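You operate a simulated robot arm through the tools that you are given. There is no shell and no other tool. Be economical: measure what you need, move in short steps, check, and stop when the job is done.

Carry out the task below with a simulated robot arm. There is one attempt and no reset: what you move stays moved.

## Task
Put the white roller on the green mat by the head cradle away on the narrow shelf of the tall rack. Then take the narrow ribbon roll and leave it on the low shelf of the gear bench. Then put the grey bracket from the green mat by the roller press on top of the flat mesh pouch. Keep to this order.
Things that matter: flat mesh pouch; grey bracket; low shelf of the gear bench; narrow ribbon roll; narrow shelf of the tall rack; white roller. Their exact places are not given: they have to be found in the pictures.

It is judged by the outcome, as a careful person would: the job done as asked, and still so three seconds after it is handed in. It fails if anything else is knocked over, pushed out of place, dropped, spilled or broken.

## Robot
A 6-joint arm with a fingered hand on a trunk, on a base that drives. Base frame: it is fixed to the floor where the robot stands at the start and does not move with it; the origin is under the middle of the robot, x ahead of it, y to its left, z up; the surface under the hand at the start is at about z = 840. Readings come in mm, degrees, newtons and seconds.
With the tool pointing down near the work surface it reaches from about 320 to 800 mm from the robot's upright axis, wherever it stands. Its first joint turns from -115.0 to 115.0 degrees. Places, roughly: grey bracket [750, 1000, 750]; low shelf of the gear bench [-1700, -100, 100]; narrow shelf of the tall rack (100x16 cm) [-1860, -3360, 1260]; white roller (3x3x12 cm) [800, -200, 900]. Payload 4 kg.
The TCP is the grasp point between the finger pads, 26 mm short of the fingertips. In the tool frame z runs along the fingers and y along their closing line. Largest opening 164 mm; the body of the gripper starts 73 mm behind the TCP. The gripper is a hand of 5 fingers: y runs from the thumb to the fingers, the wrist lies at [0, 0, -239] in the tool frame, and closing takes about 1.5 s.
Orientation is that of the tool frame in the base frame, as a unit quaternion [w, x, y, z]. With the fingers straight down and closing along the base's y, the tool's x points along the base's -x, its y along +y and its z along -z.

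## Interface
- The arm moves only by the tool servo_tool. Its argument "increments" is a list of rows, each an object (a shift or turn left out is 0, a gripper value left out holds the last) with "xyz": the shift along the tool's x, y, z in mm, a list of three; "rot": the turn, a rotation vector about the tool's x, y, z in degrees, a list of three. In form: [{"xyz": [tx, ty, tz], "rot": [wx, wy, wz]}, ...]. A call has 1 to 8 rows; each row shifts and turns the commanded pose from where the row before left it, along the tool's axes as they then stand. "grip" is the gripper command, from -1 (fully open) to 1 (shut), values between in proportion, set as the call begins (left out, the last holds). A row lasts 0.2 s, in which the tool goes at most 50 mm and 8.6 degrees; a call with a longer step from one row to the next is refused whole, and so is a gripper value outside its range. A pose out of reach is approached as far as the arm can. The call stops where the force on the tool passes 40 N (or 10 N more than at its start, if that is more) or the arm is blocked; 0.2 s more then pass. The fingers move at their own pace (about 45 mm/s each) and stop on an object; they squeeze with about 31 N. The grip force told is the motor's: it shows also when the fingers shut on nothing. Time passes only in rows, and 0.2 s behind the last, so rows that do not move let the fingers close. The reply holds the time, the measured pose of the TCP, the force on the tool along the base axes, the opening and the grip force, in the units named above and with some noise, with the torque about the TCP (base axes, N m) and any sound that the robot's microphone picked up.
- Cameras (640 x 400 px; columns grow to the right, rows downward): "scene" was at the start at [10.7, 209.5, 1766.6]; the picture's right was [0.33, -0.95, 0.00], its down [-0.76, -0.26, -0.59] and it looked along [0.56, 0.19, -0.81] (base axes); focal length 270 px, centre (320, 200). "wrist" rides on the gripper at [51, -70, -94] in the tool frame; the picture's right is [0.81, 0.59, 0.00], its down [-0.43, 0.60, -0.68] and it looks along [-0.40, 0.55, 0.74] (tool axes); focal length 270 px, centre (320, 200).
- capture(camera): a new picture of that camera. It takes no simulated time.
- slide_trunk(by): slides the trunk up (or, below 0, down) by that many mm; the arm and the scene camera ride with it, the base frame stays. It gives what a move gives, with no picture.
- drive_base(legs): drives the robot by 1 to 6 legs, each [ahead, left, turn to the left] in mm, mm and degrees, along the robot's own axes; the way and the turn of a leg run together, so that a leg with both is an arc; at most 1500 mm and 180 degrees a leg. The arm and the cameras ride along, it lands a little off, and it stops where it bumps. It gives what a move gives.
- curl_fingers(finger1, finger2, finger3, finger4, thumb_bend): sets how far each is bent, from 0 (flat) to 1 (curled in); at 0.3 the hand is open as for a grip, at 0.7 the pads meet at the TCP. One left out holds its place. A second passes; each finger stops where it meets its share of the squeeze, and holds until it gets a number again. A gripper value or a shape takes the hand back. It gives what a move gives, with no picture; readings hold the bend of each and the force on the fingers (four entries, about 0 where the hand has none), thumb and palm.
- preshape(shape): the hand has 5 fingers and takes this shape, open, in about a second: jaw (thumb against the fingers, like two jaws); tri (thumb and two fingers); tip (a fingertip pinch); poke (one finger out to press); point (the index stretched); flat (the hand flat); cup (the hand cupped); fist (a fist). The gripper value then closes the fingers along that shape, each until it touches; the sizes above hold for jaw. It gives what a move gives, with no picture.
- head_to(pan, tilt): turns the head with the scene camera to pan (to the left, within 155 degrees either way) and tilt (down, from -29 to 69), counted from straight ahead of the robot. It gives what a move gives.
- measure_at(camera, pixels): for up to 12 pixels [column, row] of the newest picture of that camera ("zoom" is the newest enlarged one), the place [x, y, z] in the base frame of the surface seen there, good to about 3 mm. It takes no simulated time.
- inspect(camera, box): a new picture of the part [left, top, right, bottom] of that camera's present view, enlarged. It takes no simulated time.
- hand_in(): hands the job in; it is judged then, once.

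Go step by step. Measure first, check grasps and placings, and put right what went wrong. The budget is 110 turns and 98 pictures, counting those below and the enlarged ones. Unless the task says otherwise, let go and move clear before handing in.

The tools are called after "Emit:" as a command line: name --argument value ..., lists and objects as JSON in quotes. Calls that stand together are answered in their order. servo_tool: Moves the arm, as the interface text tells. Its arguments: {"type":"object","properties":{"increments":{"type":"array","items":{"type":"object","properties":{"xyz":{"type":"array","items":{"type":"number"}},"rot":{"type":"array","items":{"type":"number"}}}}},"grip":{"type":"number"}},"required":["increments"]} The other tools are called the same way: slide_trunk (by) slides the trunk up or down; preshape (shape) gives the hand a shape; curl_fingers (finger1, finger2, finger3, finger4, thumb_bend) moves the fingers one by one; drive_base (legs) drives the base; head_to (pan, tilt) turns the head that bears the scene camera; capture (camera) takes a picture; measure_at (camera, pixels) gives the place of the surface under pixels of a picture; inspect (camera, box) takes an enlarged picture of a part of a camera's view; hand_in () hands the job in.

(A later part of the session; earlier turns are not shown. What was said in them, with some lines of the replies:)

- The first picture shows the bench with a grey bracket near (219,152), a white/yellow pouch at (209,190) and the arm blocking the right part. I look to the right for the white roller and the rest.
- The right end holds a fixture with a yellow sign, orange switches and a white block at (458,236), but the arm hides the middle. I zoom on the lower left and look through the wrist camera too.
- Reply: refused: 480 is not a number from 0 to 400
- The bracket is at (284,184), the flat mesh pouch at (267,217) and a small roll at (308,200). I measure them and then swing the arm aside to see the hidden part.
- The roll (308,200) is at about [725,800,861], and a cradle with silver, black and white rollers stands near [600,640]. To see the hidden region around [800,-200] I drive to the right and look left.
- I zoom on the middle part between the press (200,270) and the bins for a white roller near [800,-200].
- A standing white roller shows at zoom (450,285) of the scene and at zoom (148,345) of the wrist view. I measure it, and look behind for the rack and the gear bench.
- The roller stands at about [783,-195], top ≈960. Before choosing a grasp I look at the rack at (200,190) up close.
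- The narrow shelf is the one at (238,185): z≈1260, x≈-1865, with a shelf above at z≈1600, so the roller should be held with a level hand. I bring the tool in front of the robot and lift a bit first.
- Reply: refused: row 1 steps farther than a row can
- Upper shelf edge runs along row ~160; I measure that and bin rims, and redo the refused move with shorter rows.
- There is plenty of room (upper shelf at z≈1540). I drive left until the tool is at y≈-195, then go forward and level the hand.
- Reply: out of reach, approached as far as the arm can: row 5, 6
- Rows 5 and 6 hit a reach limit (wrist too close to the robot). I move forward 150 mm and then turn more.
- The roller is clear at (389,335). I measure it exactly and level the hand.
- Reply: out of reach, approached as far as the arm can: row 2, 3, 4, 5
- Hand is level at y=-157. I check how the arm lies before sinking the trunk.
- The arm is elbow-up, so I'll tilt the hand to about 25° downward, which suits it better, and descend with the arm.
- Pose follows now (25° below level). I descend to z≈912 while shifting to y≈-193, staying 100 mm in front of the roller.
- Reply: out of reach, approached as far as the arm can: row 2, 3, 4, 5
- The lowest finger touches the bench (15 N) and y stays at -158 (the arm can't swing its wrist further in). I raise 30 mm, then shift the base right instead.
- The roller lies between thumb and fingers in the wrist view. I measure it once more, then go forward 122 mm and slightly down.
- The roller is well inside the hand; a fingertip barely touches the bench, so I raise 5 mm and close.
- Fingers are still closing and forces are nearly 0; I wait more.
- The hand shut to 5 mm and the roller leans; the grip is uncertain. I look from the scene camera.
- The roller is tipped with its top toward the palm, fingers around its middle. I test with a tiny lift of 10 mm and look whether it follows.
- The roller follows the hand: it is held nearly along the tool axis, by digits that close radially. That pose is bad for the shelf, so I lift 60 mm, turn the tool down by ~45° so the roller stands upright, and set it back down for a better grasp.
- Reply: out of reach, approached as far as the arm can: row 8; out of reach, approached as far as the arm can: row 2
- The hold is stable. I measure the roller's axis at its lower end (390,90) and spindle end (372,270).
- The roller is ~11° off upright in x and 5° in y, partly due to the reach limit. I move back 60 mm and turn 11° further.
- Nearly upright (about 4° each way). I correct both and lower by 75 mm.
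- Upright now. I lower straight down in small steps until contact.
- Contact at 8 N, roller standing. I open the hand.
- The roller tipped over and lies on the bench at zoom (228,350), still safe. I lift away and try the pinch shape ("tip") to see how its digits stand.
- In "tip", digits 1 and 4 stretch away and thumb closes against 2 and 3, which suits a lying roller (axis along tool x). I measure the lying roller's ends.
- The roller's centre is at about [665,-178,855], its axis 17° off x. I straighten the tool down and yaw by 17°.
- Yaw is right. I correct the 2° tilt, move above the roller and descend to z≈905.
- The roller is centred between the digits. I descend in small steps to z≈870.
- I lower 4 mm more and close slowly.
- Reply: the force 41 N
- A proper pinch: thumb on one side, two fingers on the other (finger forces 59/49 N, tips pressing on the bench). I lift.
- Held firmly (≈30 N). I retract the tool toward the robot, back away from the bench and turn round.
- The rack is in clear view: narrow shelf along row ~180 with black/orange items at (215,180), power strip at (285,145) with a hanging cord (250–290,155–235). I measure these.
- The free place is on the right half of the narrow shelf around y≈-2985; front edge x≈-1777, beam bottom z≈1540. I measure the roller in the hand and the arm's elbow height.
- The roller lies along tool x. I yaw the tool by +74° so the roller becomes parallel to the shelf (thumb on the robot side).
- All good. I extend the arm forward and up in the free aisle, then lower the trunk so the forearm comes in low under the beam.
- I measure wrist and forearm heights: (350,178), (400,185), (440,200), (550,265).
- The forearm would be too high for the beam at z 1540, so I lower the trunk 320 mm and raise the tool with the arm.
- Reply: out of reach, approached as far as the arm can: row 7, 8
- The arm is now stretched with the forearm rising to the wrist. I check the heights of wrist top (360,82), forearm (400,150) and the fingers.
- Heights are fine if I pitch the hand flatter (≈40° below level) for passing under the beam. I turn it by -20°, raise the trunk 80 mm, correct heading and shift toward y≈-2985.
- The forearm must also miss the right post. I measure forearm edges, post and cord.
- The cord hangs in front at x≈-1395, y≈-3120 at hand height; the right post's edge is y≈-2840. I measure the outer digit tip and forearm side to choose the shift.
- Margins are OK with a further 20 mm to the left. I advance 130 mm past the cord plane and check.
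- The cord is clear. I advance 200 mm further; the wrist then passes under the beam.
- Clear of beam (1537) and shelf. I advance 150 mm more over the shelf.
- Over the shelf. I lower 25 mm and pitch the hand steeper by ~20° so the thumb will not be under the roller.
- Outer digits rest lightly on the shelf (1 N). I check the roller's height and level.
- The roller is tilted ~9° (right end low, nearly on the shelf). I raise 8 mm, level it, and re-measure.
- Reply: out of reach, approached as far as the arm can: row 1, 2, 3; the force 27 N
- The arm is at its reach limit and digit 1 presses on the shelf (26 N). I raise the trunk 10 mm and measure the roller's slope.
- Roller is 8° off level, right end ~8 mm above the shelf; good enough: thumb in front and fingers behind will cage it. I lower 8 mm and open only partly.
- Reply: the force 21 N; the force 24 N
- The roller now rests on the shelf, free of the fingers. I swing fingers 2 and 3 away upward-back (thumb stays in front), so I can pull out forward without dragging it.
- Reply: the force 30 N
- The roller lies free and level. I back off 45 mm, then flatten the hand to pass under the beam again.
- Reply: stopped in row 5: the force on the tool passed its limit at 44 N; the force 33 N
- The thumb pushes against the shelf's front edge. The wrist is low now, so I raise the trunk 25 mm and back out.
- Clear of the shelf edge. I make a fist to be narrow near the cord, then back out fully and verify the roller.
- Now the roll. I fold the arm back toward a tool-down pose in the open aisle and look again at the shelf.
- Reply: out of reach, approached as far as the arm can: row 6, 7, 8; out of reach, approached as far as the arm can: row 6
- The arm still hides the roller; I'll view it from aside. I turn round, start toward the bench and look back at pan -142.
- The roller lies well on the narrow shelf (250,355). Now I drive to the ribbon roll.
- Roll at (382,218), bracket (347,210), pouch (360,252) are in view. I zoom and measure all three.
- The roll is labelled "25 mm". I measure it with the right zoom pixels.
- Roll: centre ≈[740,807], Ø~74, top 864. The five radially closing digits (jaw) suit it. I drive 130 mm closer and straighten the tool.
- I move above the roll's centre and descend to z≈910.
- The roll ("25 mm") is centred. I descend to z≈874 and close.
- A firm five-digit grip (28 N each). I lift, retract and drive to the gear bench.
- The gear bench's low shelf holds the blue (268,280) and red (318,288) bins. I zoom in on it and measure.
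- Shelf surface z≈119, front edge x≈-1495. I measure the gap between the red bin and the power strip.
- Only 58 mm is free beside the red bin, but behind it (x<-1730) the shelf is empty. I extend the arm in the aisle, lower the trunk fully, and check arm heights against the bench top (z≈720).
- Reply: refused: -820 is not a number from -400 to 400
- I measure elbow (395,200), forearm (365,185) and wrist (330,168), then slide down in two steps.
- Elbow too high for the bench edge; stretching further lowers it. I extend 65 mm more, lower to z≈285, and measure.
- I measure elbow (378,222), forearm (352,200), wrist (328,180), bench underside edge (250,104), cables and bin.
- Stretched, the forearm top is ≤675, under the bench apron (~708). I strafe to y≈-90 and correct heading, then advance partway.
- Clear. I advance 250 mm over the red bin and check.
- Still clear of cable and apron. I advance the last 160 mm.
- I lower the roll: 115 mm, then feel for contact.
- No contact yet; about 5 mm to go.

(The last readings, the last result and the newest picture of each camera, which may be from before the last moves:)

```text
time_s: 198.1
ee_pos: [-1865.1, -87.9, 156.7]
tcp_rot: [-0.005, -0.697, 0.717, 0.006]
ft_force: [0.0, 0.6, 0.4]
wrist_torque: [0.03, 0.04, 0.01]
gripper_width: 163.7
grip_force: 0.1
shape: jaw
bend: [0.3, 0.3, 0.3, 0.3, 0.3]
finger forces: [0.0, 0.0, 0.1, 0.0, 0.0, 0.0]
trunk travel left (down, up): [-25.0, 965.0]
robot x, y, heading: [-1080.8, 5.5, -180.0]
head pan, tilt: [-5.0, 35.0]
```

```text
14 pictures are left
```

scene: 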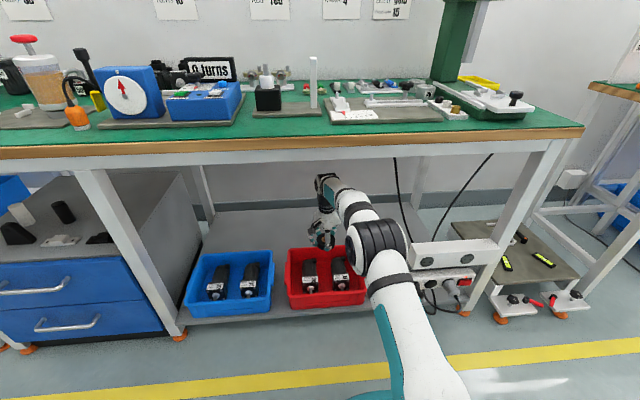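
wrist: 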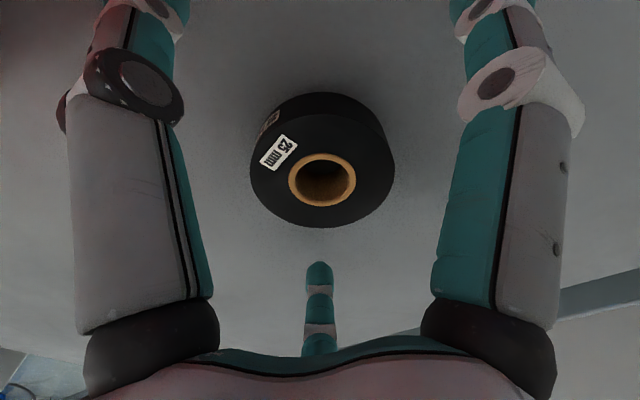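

The roll sits flat on the shelf, released. I rise to z≈288 and back out the way I came.

Emit:
servo_tool --increments '[{"xyz": [0, 0, -30]}, {"xyz": [0, 0, -35]}, {"xyz": [0, 0, -35]}, {"xyz": [0, 0, -32]}, {}]'

Emit:
drive_base --legs '[[-560, 0, 0]]'

Emit:
inspect --camera "scene" --box '[180, 80, 460, 280]'

```text
time_s: 199.3
ee_pos: [-1862.5, -85.9, 288.8]
tcp_rot: [-0.003, -0.697, 0.717, 0.005]
ft_force: [-0.1, -0.7, 0.0]
wrist_torque: [-0.01, 0.01, 0.02]
gripper_width: 163.5
grip_force: 0.1
shape: jaw
bend: [0.3, 0.3, 0.3, 0.3, 0.3]
finger forces: [0.0, 0.0, 0.0, 0.0, 0.0, 0.1]
trunk travel left (down, up): [-25.0, 965.0]
robot x, y, heading: [-1080.2, 2.1, -179.9]
head pan, tilt: [-5.0, 35.0]
```

```text
time_s: 202.6
ee_pos: [-1292.1, -83.9, 287.5]
tcp_rot: [-0.003, -0.697, 0.717, 0.006]
ft_force: [0.2, -0.1, -1.0]
wrist_torque: [-0.02, 0.02, 0.01]
gripper_width: 163.9
grip_force: 0.0
shape: jaw
bend: [0.3, 0.3, 0.3, 0.3, 0.3]
finger forces: [0.0, 0.0, 0.0, 0.1, 0.0, 0.0]
trunk travel left (down, up): [-25.0, 965.0]
robot x, y, heading: [-508.6, 5.5, -179.9]
head pan, tilt: [-5.0, 35.0]
```

```text
2.00 times, centred on (320, 180) of scene
```

zoom: 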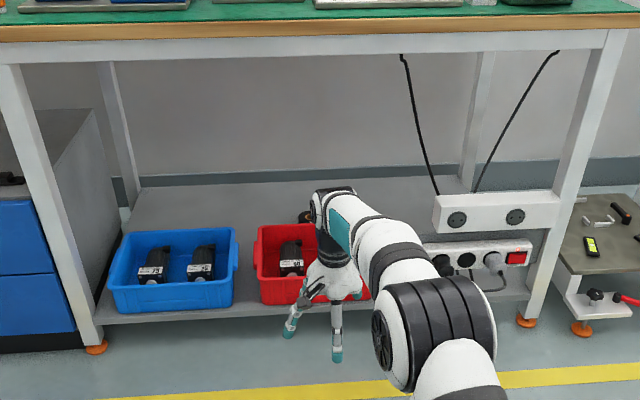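

Roll visible behind the red bin (zoom 307,216), nothing disturbed. I raise the trunk, retract the arm and drive back to the bench for the bracket.

Emit:
slide_trunk --by 400

Emit:
slide_trunk --by 400

Emit:
servo_tool --increments '[{"xyz": [0, -40, -10]}, {"xyz": [0, -40, -10]}, {"xyz": [0, -40, -10]}, {"xyz": [0, -40, -10]}, {"xyz": [0, -40, -10]}, {"xyz": [0, -40, -10]}, {"xyz": [0, -40, 0]}]'

Emit:
drive_base --legs '[[0, 0, 90], [0, 0, 90], [0, 880, 0], [350, 0, 0]]'

Emit:
preshape --shape "tip"

```text
time_s: 206.4
ee_pos: [-1292.8, -84.1, 686.7]
tcp_rot: [-0.004, -0.697, 0.717, 0.006]
ft_force: [0.0, -0.4, -0.1]
wrist_torque: [0.01, -0.03, -0.03]
gripper_width: 163.9
grip_force: 0.1
shape: jaw
bend: [0.3, 0.3, 0.3, 0.3, 0.3]
finger forces: [0.0, 0.1, 0.0, 0.1, 0.1, 0.0]
trunk travel left (down, up): [-425.0, 565.0]
robot x, y, heading: [-512.2, 1.0, -179.9]
head pan, tilt: [-5.0, 35.0]
```

```text
time_s: 210.2
ee_pos: [-1293.2, -83.9, 1088.5]
tcp_rot: [-0.004, -0.697, 0.717, 0.006]
ft_force: [0.6, 0.3, 1.4]
wrist_torque: [-0.02, 0.02, -0.01]
gripper_width: 163.4
grip_force: 0.0
shape: jaw
bend: [0.3, 0.3, 0.3, 0.3, 0.3]
finger forces: [0.0, 0.0, 0.0, 0.0, 0.0, 0.0]
trunk travel left (down, up): [-825.0, 165.0]
robot x, y, heading: [-509.5, 1.3, -179.8]
head pan, tilt: [-5.0, 35.0]
```

```text
time_s: 211.8
ee_pos: [-1009.2, -91.2, 1143.3]
tcp_rot: [-0.005, -0.697, 0.717, 0.006]
ft_force: [-0.3, 0.4, 0.3]
wrist_torque: [0.01, 0.03, 0.01]
gripper_width: 163.9
grip_force: 0.1
shape: jaw
bend: [0.3, 0.3, 0.3, 0.3, 0.3]
finger forces: [0.0, 0.0, 0.1, 0.0, 0.1, 0.0]
trunk travel left (down, up): [-825.0, 165.0]
robot x, y, heading: [-512.4, -1.9, -179.8]
head pan, tilt: [-5.0, 35.0]
```

```text
time_s: 225.9
ee_pos: [316.7, 975.9, 1142.1]
tcp_rot: [0.005, 0.714, 0.7, 0.004]
ft_force: [1.2, -0.4, 0.0]
wrist_torque: [-0.01, -0.01, 0.0]
gripper_width: 163.9
grip_force: 0.0
shape: jaw
bend: [0.3, 0.3, 0.3, 0.3, 0.3]
finger forces: [0.0, 0.1, 0.0, 0.0, 0.1, 0.0]
trunk travel left (down, up): [-825.0, 165.0]
robot x, y, heading: [-186.0, 878.5, 0.5]
head pan, tilt: [-5.0, 35.0]
```

```text
time_s: 226.8
ee_pos: [316.2, 975.6, 1141.9]
tcp_rot: [0.006, 0.714, 0.7, 0.004]
ft_force: [-0.7, 0.1, -0.2]
wrist_torque: [-0.02, 0.01, -0.01]
gripper_width: 164.0
grip_force: 0.0
shape: tip
bend: [0.14, 0.3, 0.3, 0.14, 0.3]
finger forces: [0.1, 0.0, 0.1, 0.0, 0.1, 0.0]
trunk travel left (down, up): [-825.0, 165.0]
robot x, y, heading: [-181.9, 877.9, 0.6]
head pan, tilt: [-5.0, 35.0]
```

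I drive 190 mm closer and look at bracket and pouch closely.

Emit:
drive_base --legs '[[190, 0, -0.5]]'

Emit:
head_to --pan 0 --tilt 50

Emit:
capture --camera "scene"

```text
time_s: 228.4
ee_pos: [511.0, 972.5, 1141.6]
tcp_rot: [0.004, 0.718, 0.696, 0.004]
ft_force: [0.6, -0.1, -0.4]
wrist_torque: [0.0, 0.03, 0.0]
gripper_width: 163.8
grip_force: 0.1
shape: tip
bend: [0.14, 0.3, 0.3, 0.14, 0.3]
finger forces: [0.0, 0.0, 0.0, 0.1, 0.0, 0.0]
trunk travel left (down, up): [-825.0, 165.0]
robot x, y, heading: [5.6, 877.5, -0.1]
head pan, tilt: [-5.0, 35.0]
```

```text
time_s: 229.2
ee_pos: [510.0, 972.5, 1142.7]
tcp_rot: [0.004, 0.717, 0.697, 0.003]
ft_force: [0.0, 0.4, -0.4]
wrist_torque: [0.01, 0.0, 0.0]
gripper_width: 164.0
grip_force: 0.0
shape: tip
bend: [0.14, 0.3, 0.3, 0.14, 0.3]
finger forces: [0.1, 0.0, 0.0, 0.0, 0.0, 0.0]
trunk travel left (down, up): [-825.0, 165.0]
robot x, y, heading: [10.2, 878.6, 0.1]
head pan, tilt: [0.0, 50.0]
```

```text
12 pictures are left
```

scene: 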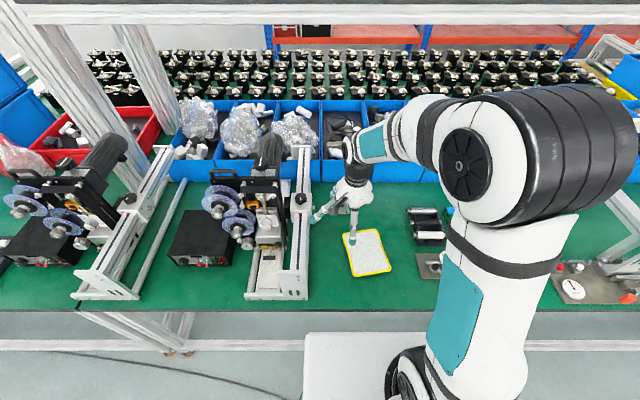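

The bracket is behind the hand; the machine's rail (300,200) is near. I measure the rail and the pouch.

Emit:
measure_at --camera "scene" --pixels '[[300, 155], [300, 180], [300, 220], [305, 285], [308, 200], [368, 252], [360, 240], [378, 262], [355, 270], [385, 240], [320, 225], [350, 195]]'

```text
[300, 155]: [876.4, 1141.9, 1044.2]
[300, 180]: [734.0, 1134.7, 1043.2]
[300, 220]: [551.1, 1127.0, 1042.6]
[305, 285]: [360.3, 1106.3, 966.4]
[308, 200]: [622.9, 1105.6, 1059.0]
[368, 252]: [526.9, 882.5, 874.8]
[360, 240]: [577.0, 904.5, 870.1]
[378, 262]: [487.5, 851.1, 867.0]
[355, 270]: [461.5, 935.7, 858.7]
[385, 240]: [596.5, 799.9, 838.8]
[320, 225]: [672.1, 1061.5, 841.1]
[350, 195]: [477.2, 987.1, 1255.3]
```

The rail is at y≥1105, OK. I move over the bracket and descend to z≈960.

Emit:
servo_tool --increments '[{"xyz": [0, 45, 0]}, {"xyz": [0, 45, 0]}, {"xyz": [0, 45, 0]}, {"xyz": [0, 45, 0]}, {"xyz": [0, 45, 0]}, {"xyz": [0, 0, 45]}, {"xyz": [0, 0, 45]}, {"xyz": [0, 0, 45]}]'

Emit:
servo_tool --increments '[{"xyz": [0, 0, 40]}, {}]'

Emit:
capture --camera "wrist"

```text
time_s: 231.0
ee_pos: [739.1, 962.2, 1009.8]
tcp_rot: [0.005, 0.718, 0.696, 0.005]
ft_force: [-0.3, 0.1, -0.4]
wrist_torque: [0.05, 0.01, 0.01]
gripper_width: 163.9
grip_force: 0.0
shape: tip
bend: [0.14, 0.3, 0.3, 0.14, 0.3]
finger forces: [0.0, 0.1, 0.0, 0.0, 0.1, 0.1]
trunk travel left (down, up): [-825.0, 165.0]
robot x, y, heading: [7.5, 877.9, 0.0]
head pan, tilt: [0.0, 50.0]
```

```text
time_s: 231.6
ee_pos: [738.1, 963.2, 971.0]
tcp_rot: [0.006, 0.717, 0.697, 0.004]
ft_force: [-0.4, 0.0, -0.1]
wrist_torque: [0.0, -0.04, 0.01]
gripper_width: 164.0
grip_force: 0.1
shape: tip
bend: [0.14, 0.3, 0.3, 0.14, 0.3]
finger forces: [0.0, 0.0, 0.0, 0.0, 0.0, 0.0]
trunk travel left (down, up): [-825.0, 165.0]
robot x, y, heading: [10.5, 878.1, -0.1]
head pan, tilt: [0.0, 50.0]
```

```text
11 pictures are left
```

wrist: 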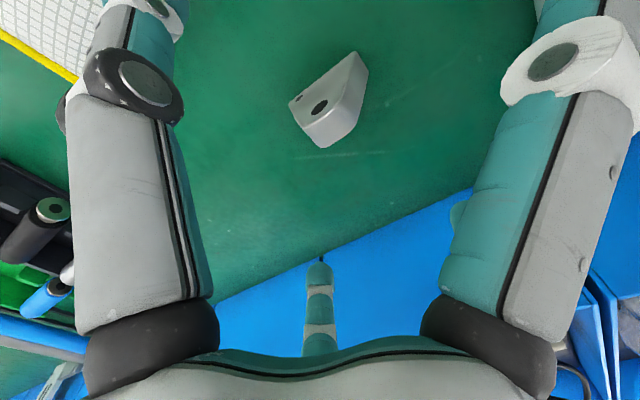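

The bracket shows at (330,100). I measure its top and faces.

Emit:
measure_at --camera "wrist" --pixels '[[315, 140], [340, 128], [325, 125], [355, 60], [358, 85], [345, 105], [300, 105], [320, 100], [345, 62], [332, 140]]'

```text
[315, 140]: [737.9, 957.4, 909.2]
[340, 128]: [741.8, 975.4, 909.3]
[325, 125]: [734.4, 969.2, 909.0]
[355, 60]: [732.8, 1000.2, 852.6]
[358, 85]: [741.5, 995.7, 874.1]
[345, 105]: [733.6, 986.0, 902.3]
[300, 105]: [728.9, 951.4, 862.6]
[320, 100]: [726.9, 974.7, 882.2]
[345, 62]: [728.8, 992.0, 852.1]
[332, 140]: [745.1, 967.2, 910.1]
```

Bracket centre ≈[738,967], faces at x≈729/748, top 909. I descend to z≈888 and close.

Emit:
servo_tool --increments '[{"xyz": [4, 0, 40]}, {"xyz": [0, 0, 40]}, {}]'

Emit:
servo_tool --grip 1 --increments '[{}, {}, {}, {}, {}, {}, {}, {}]'

Emit:
servo_tool --increments '[{}, {}, {}]'

Emit:
capture --camera "wrist"

```text
time_s: 232.4
ee_pos: [735.7, 968.0, 889.6]
tcp_rot: [0.006, 0.717, 0.697, 0.004]
ft_force: [-0.8, -0.4, 0.6]
wrist_torque: [0.0, -0.02, 0.03]
gripper_width: 163.7
grip_force: 0.0
shape: tip
bend: [0.14, 0.3, 0.3, 0.14, 0.3]
finger forces: [0.0, 0.0, 0.0, 0.0, 0.0, 0.0]
trunk travel left (down, up): [-825.0, 165.0]
robot x, y, heading: [11.0, 876.8, -0.0]
head pan, tilt: [0.0, 50.0]
```

```text
time_s: 234.2
ee_pos: [736.5, 965.7, 889.6]
tcp_rot: [0.004, 0.717, 0.697, 0.004]
ft_force: [0.2, 0.0, 0.0]
wrist_torque: [0.03, 0.02, -0.05]
gripper_width: 18.5
grip_force: 17.6
shape: tip
bend: [0.17, 0.76, 0.76, 0.17, 0.7]
finger forces: [0.1, 7.8, 7.6, 0.0, 15.6, 0.0]
trunk travel left (down, up): [-825.0, 165.0]
robot x, y, heading: [8.2, 876.8, 0.3]
head pan, tilt: [0.0, 50.0]
```

```text
time_s: 235.0
ee_pos: [736.2, 967.3, 888.9]
tcp_rot: [0.006, 0.717, 0.697, 0.004]
ft_force: [0.7, 0.8, -0.1]
wrist_torque: [-0.02, -0.01, 0.01]
gripper_width: 18.1
grip_force: 31.4
shape: tip
bend: [0.27, 0.76, 0.76, 0.27, 0.7]
finger forces: [0.0, 13.8, 13.6, 0.0, 27.6, 0.1]
trunk travel left (down, up): [-825.0, 165.0]
robot x, y, heading: [8.8, 880.3, -0.1]
head pan, tilt: [0.0, 50.0]
```

```text
10 pictures are left
```

wrist: 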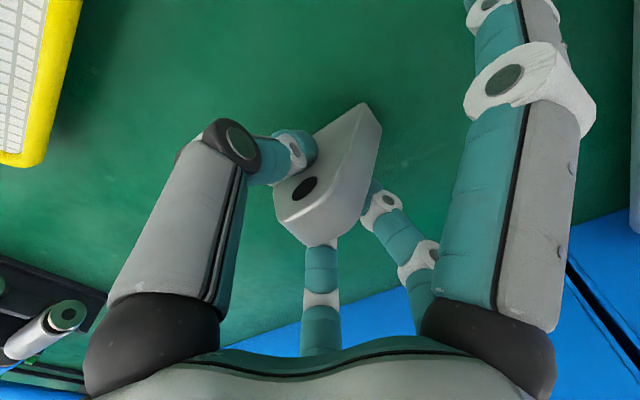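

A square pinch (28 N). I lift 110 mm and move over the pouch's centre.

Emit:
servo_tool --increments '[{"xyz": [0, 0, -20]}, {"xyz": [0, 0, -45]}, {"xyz": [0, 0, -45]}, {"xyz": [-18, -42, 0]}, {"xyz": [-18, -42, 0]}, {"xyz": [-18, -42, 0]}, {"xyz": [-18, -42, 0]}, {"xyz": [-18, -42, 0]}]'

Emit:
servo_tool --increments '[{"xyz": [0, 0, 35]}, {"xyz": [0, 0, 20]}, {}]'

Emit:
capture --camera "wrist"

```text
time_s: 236.8
ee_pos: [521.0, 885.8, 997.3]
tcp_rot: [0.005, 0.718, 0.696, 0.004]
ft_force: [0.1, 0.4, -1.9]
wrist_torque: [0.01, -0.03, -0.01]
gripper_width: 18.2
grip_force: 31.2
shape: tip
bend: [0.28, 0.76, 0.76, 0.28, 0.7]
finger forces: [0.0, 14.0, 13.9, 0.0, 27.8, 0.0]
trunk travel left (down, up): [-825.0, 165.0]
robot x, y, heading: [7.2, 878.9, -0.0]
head pan, tilt: [0.0, 50.0]
```

```text
time_s: 237.6
ee_pos: [524.2, 883.8, 942.2]
tcp_rot: [0.006, 0.717, 0.697, 0.005]
ft_force: [0.5, 1.0, -2.3]
wrist_torque: [0.0, -0.03, -0.03]
gripper_width: 17.9
grip_force: 30.8
shape: tip
bend: [0.28, 0.76, 0.76, 0.28, 0.7]
finger forces: [0.0, 14.0, 13.8, 0.0, 27.7, 0.0]
trunk travel left (down, up): [-825.0, 165.0]
robot x, y, heading: [7.6, 874.9, 0.3]
head pan, tilt: [0.0, 50.0]
```

```text
9 pictures are left
```

wrist: 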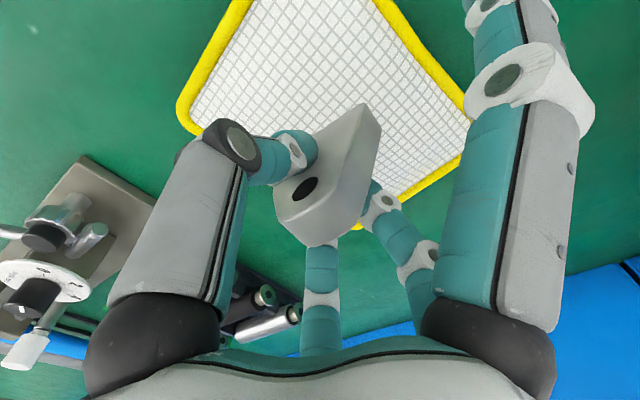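

Over the pouch. I lower in small steps until contact.

Emit:
servo_tool --increments '[{"xyz": [0, 0, 7]}, {"xyz": [0, 0, 7]}, {}]'

Emit:
servo_tool --increments '[{"xyz": [0, 0, 3]}, {}]'

Emit:
servo_tool --increments '[{"xyz": [0, 0, 2]}, {}]'

```text
time_s: 238.4
ee_pos: [525.0, 883.8, 928.1]
tcp_rot: [0.004, 0.718, 0.696, 0.004]
ft_force: [-0.6, 0.2, -2.3]
wrist_torque: [-0.01, 0.0, 0.02]
gripper_width: 17.9
grip_force: 31.4
shape: tip
bend: [0.28, 0.76, 0.76, 0.28, 0.7]
finger forces: [0.0, 13.9, 13.7, 0.0, 27.7, 0.1]
trunk travel left (down, up): [-825.0, 165.0]
robot x, y, heading: [9.3, 878.2, -0.0]
head pan, tilt: [0.0, 50.0]
```

```text
time_s: 239.0
ee_pos: [524.4, 884.3, 927.0]
tcp_rot: [0.005, 0.717, 0.697, 0.004]
ft_force: [-0.2, 0.6, -2.4]
wrist_torque: [0.01, -0.01, -0.02]
gripper_width: 18.0
grip_force: 30.8
shape: tip
bend: [0.28, 0.76, 0.76, 0.28, 0.7]
finger forces: [0.0, 14.1, 13.8, 0.1, 27.7, 0.1]
trunk travel left (down, up): [-825.0, 165.0]
robot x, y, heading: [9.4, 876.2, 0.1]
head pan, tilt: [0.0, 50.0]
```

```text
time_s: 239.6
ee_pos: [524.3, 884.0, 923.5]
tcp_rot: [0.006, 0.717, 0.697, 0.005]
ft_force: [0.3, -0.3, -1.5]
wrist_torque: [0.02, 0.0, 0.03]
gripper_width: 17.9
grip_force: 31.1
shape: tip
bend: [0.28, 0.76, 0.76, 0.28, 0.7]
finger forces: [0.0, 14.1, 13.8, 0.1, 27.6, 0.0]
trunk travel left (down, up): [-825.0, 165.0]
robot x, y, heading: [8.3, 883.4, 0.2]
head pan, tilt: [0.0, 50.0]
```

No contact yet; I continue in 2 mm steps.

Emit:
servo_tool --increments '[{"xyz": [0, 0, 2]}, {}]'

Emit:
servo_tool --increments '[{"xyz": [0, 0, 2]}, {}]'

Emit:
capture --camera "wrist"

```text
time_s: 240.2
ee_pos: [525.2, 883.6, 923.1]
tcp_rot: [0.006, 0.717, 0.697, 0.004]
ft_force: [0.7, -0.5, 4.7]
wrist_torque: [-0.01, 0.07, -0.03]
gripper_width: 18.0
grip_force: 31.1
shape: tip
bend: [0.28, 0.76, 0.76, 0.28, 0.7]
finger forces: [0.0, 15.3, 15.0, 0.0, 28.9, 0.0]
trunk travel left (down, up): [-825.0, 165.0]
robot x, y, heading: [11.3, 877.2, -0.1]
head pan, tilt: [0.0, 50.0]
```

```text
time_s: 240.8
ee_pos: [525.0, 884.7, 921.3]
tcp_rot: [0.008, 0.718, 0.696, 0.006]
ft_force: [4.4, -0.9, 15.6]
wrist_torque: [-0.02, -0.03, 0.02]
gripper_width: 18.6
grip_force: 30.9
shape: tip
bend: [0.28, 0.76, 0.76, 0.28, 0.68]
finger forces: [0.0, 19.1, 18.8, 0.1, 32.2, 0.0]
trunk travel left (down, up): [-825.0, 165.0]
robot x, y, heading: [13.6, 877.3, 0.0]
head pan, tilt: [0.0, 50.0]
```

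```text
8 pictures are left
```

wrist: 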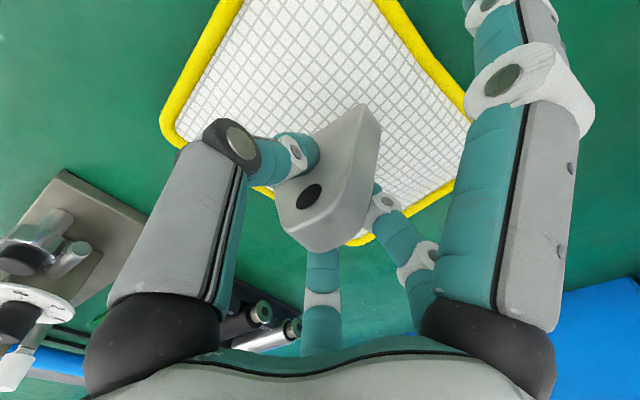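

Contact (15 N). I ease up 2 mm and open.

Emit:
servo_tool --increments '[{"xyz": [0, 0, -2]}, {}]'

Emit:
servo_tool --grip 0.3 --increments '[{}, {}, {}, {}, {}]'

Emit:
capture --camera "wrist"

```text
time_s: 241.4
ee_pos: [524.6, 883.4, 921.2]
tcp_rot: [0.006, 0.718, 0.696, 0.004]
ft_force: [2.6, -1.5, 8.9]
wrist_torque: [0.01, -0.02, 0.0]
gripper_width: 18.9
grip_force: 31.2
shape: tip
bend: [0.28, 0.76, 0.76, 0.28, 0.68]
finger forces: [0.0, 18.1, 17.7, 0.0, 31.4, 0.1]
trunk travel left (down, up): [-825.0, 165.0]
robot x, y, heading: [10.9, 874.1, 0.3]
head pan, tilt: [0.0, 50.0]
```

```text
time_s: 242.6
ee_pos: [525.9, 883.6, 921.0]
tcp_rot: [0.006, 0.717, 0.697, 0.004]
ft_force: [0.2, 1.0, 0.5]
wrist_torque: [-0.01, -0.01, 0.01]
gripper_width: 56.9
grip_force: 0.1
shape: tip
bend: [0.14, 0.45, 0.45, 0.14, 0.7]
finger forces: [0.1, 0.1, 0.0, 0.0, 0.0, 0.0]
trunk travel left (down, up): [-825.0, 165.0]
robot x, y, heading: [11.7, 878.8, 0.1]
head pan, tilt: [0.0, 50.0]
```

```text
7 pictures are left
```

wrist: 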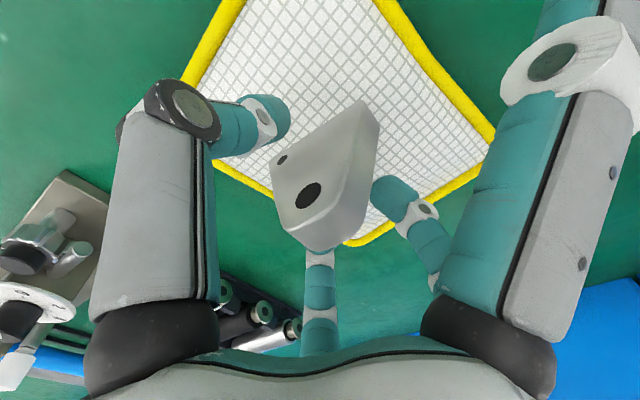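

The bracket stands freely on the pouch. I open fully and rise straight up, then check.

Emit:
servo_tool --grip -1 --increments '[{}, {}, {}, {}, {}]'

Emit:
servo_tool --increments '[{"xyz": [0, 0, -15]}, {"xyz": [0, 0, -35]}, {"xyz": [0, 0, -45]}, {"xyz": [0, 0, -45]}, {"xyz": [0, 0, -45]}]'

Emit:
drive_base --legs '[[-300, 0, 0]]'

Emit:
capture --camera "scene"

```text
time_s: 243.8
ee_pos: [525.1, 883.8, 921.0]
tcp_rot: [0.005, 0.717, 0.697, 0.004]
ft_force: [0.9, -0.5, 0.7]
wrist_torque: [-0.02, -0.01, 0.0]
gripper_width: 163.5
grip_force: 0.0
shape: tip
bend: [0.14, 0.29, 0.29, 0.14, 0.3]
finger forces: [0.0, 0.0, 0.0, 0.1, 0.0, 0.0]
trunk travel left (down, up): [-825.0, 165.0]
robot x, y, heading: [10.5, 876.0, 0.1]
head pan, tilt: [0.0, 50.0]
```

```text
time_s: 245.0
ee_pos: [521.8, 886.8, 1107.6]
tcp_rot: [0.006, 0.717, 0.697, 0.004]
ft_force: [0.8, -0.1, -0.3]
wrist_torque: [-0.02, -0.06, 0.02]
gripper_width: 163.9
grip_force: 0.0
shape: tip
bend: [0.14, 0.3, 0.3, 0.14, 0.3]
finger forces: [0.1, 0.0, 0.0, 0.0, 0.0, 0.1]
trunk travel left (down, up): [-825.0, 165.0]
robot x, y, heading: [7.9, 875.9, 0.1]
head pan, tilt: [0.0, 50.0]
```

```text
time_s: 247.0
ee_pos: [220.2, 885.4, 1108.6]
tcp_rot: [0.005, 0.719, 0.695, 0.005]
ft_force: [-0.2, 0.1, -0.4]
wrist_torque: [0.0, -0.01, 0.04]
gripper_width: 164.0
grip_force: 0.1
shape: tip
bend: [0.14, 0.3, 0.3, 0.14, 0.3]
finger forces: [0.1, 0.1, 0.0, 0.1, 0.0, 0.0]
trunk travel left (down, up): [-825.0, 165.0]
robot x, y, heading: [-295.1, 876.4, 0.0]
head pan, tilt: [0.0, 50.0]
```

```text
6 pictures are left
```

scene: 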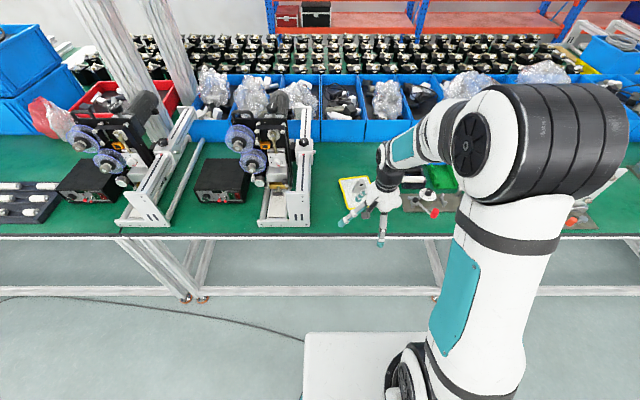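

I zoom on the pouch to confirm the bracket's stand.

Emit:
inspect --camera "scene" --box '[320, 160, 420, 230]'

```text
5.71 times, centred on (370, 195) of scene
```

zoom: 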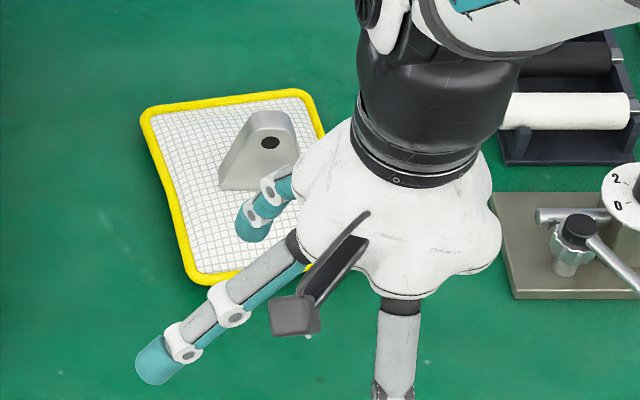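

The bracket stands upright on the pouch at zoom (260,150), the hand is clear, and the roller and the roll were both seen in place on their shelves. I hand in.

Emit:
hand_in

```text
The job is handed in.
```

I did all three jobs in the order you gave and handed in; I don't have the verdict.

- **White roller:** it lies flat on the narrow shelf of the tall rack. My first grasp was poor and it tipped over on the bench when I set it back down. I picked it up again from there.
- **Narrow ribbon roll:** it lies flat on the low shelf of the gear bench, behind the red bin. I took the roll labelled "25 mm", as it was the only loose ribbon roll I found on the bench.
- **Grey bracket:** it stands upright on top of the flat mesh pouch.

The hand is clear, and I saw nothing else knocked over or moved. While backing away from the roller, the thumb pressed against the front edge of the narrow shelf (about 44 N). The roller was still in place when I looked afterwards.
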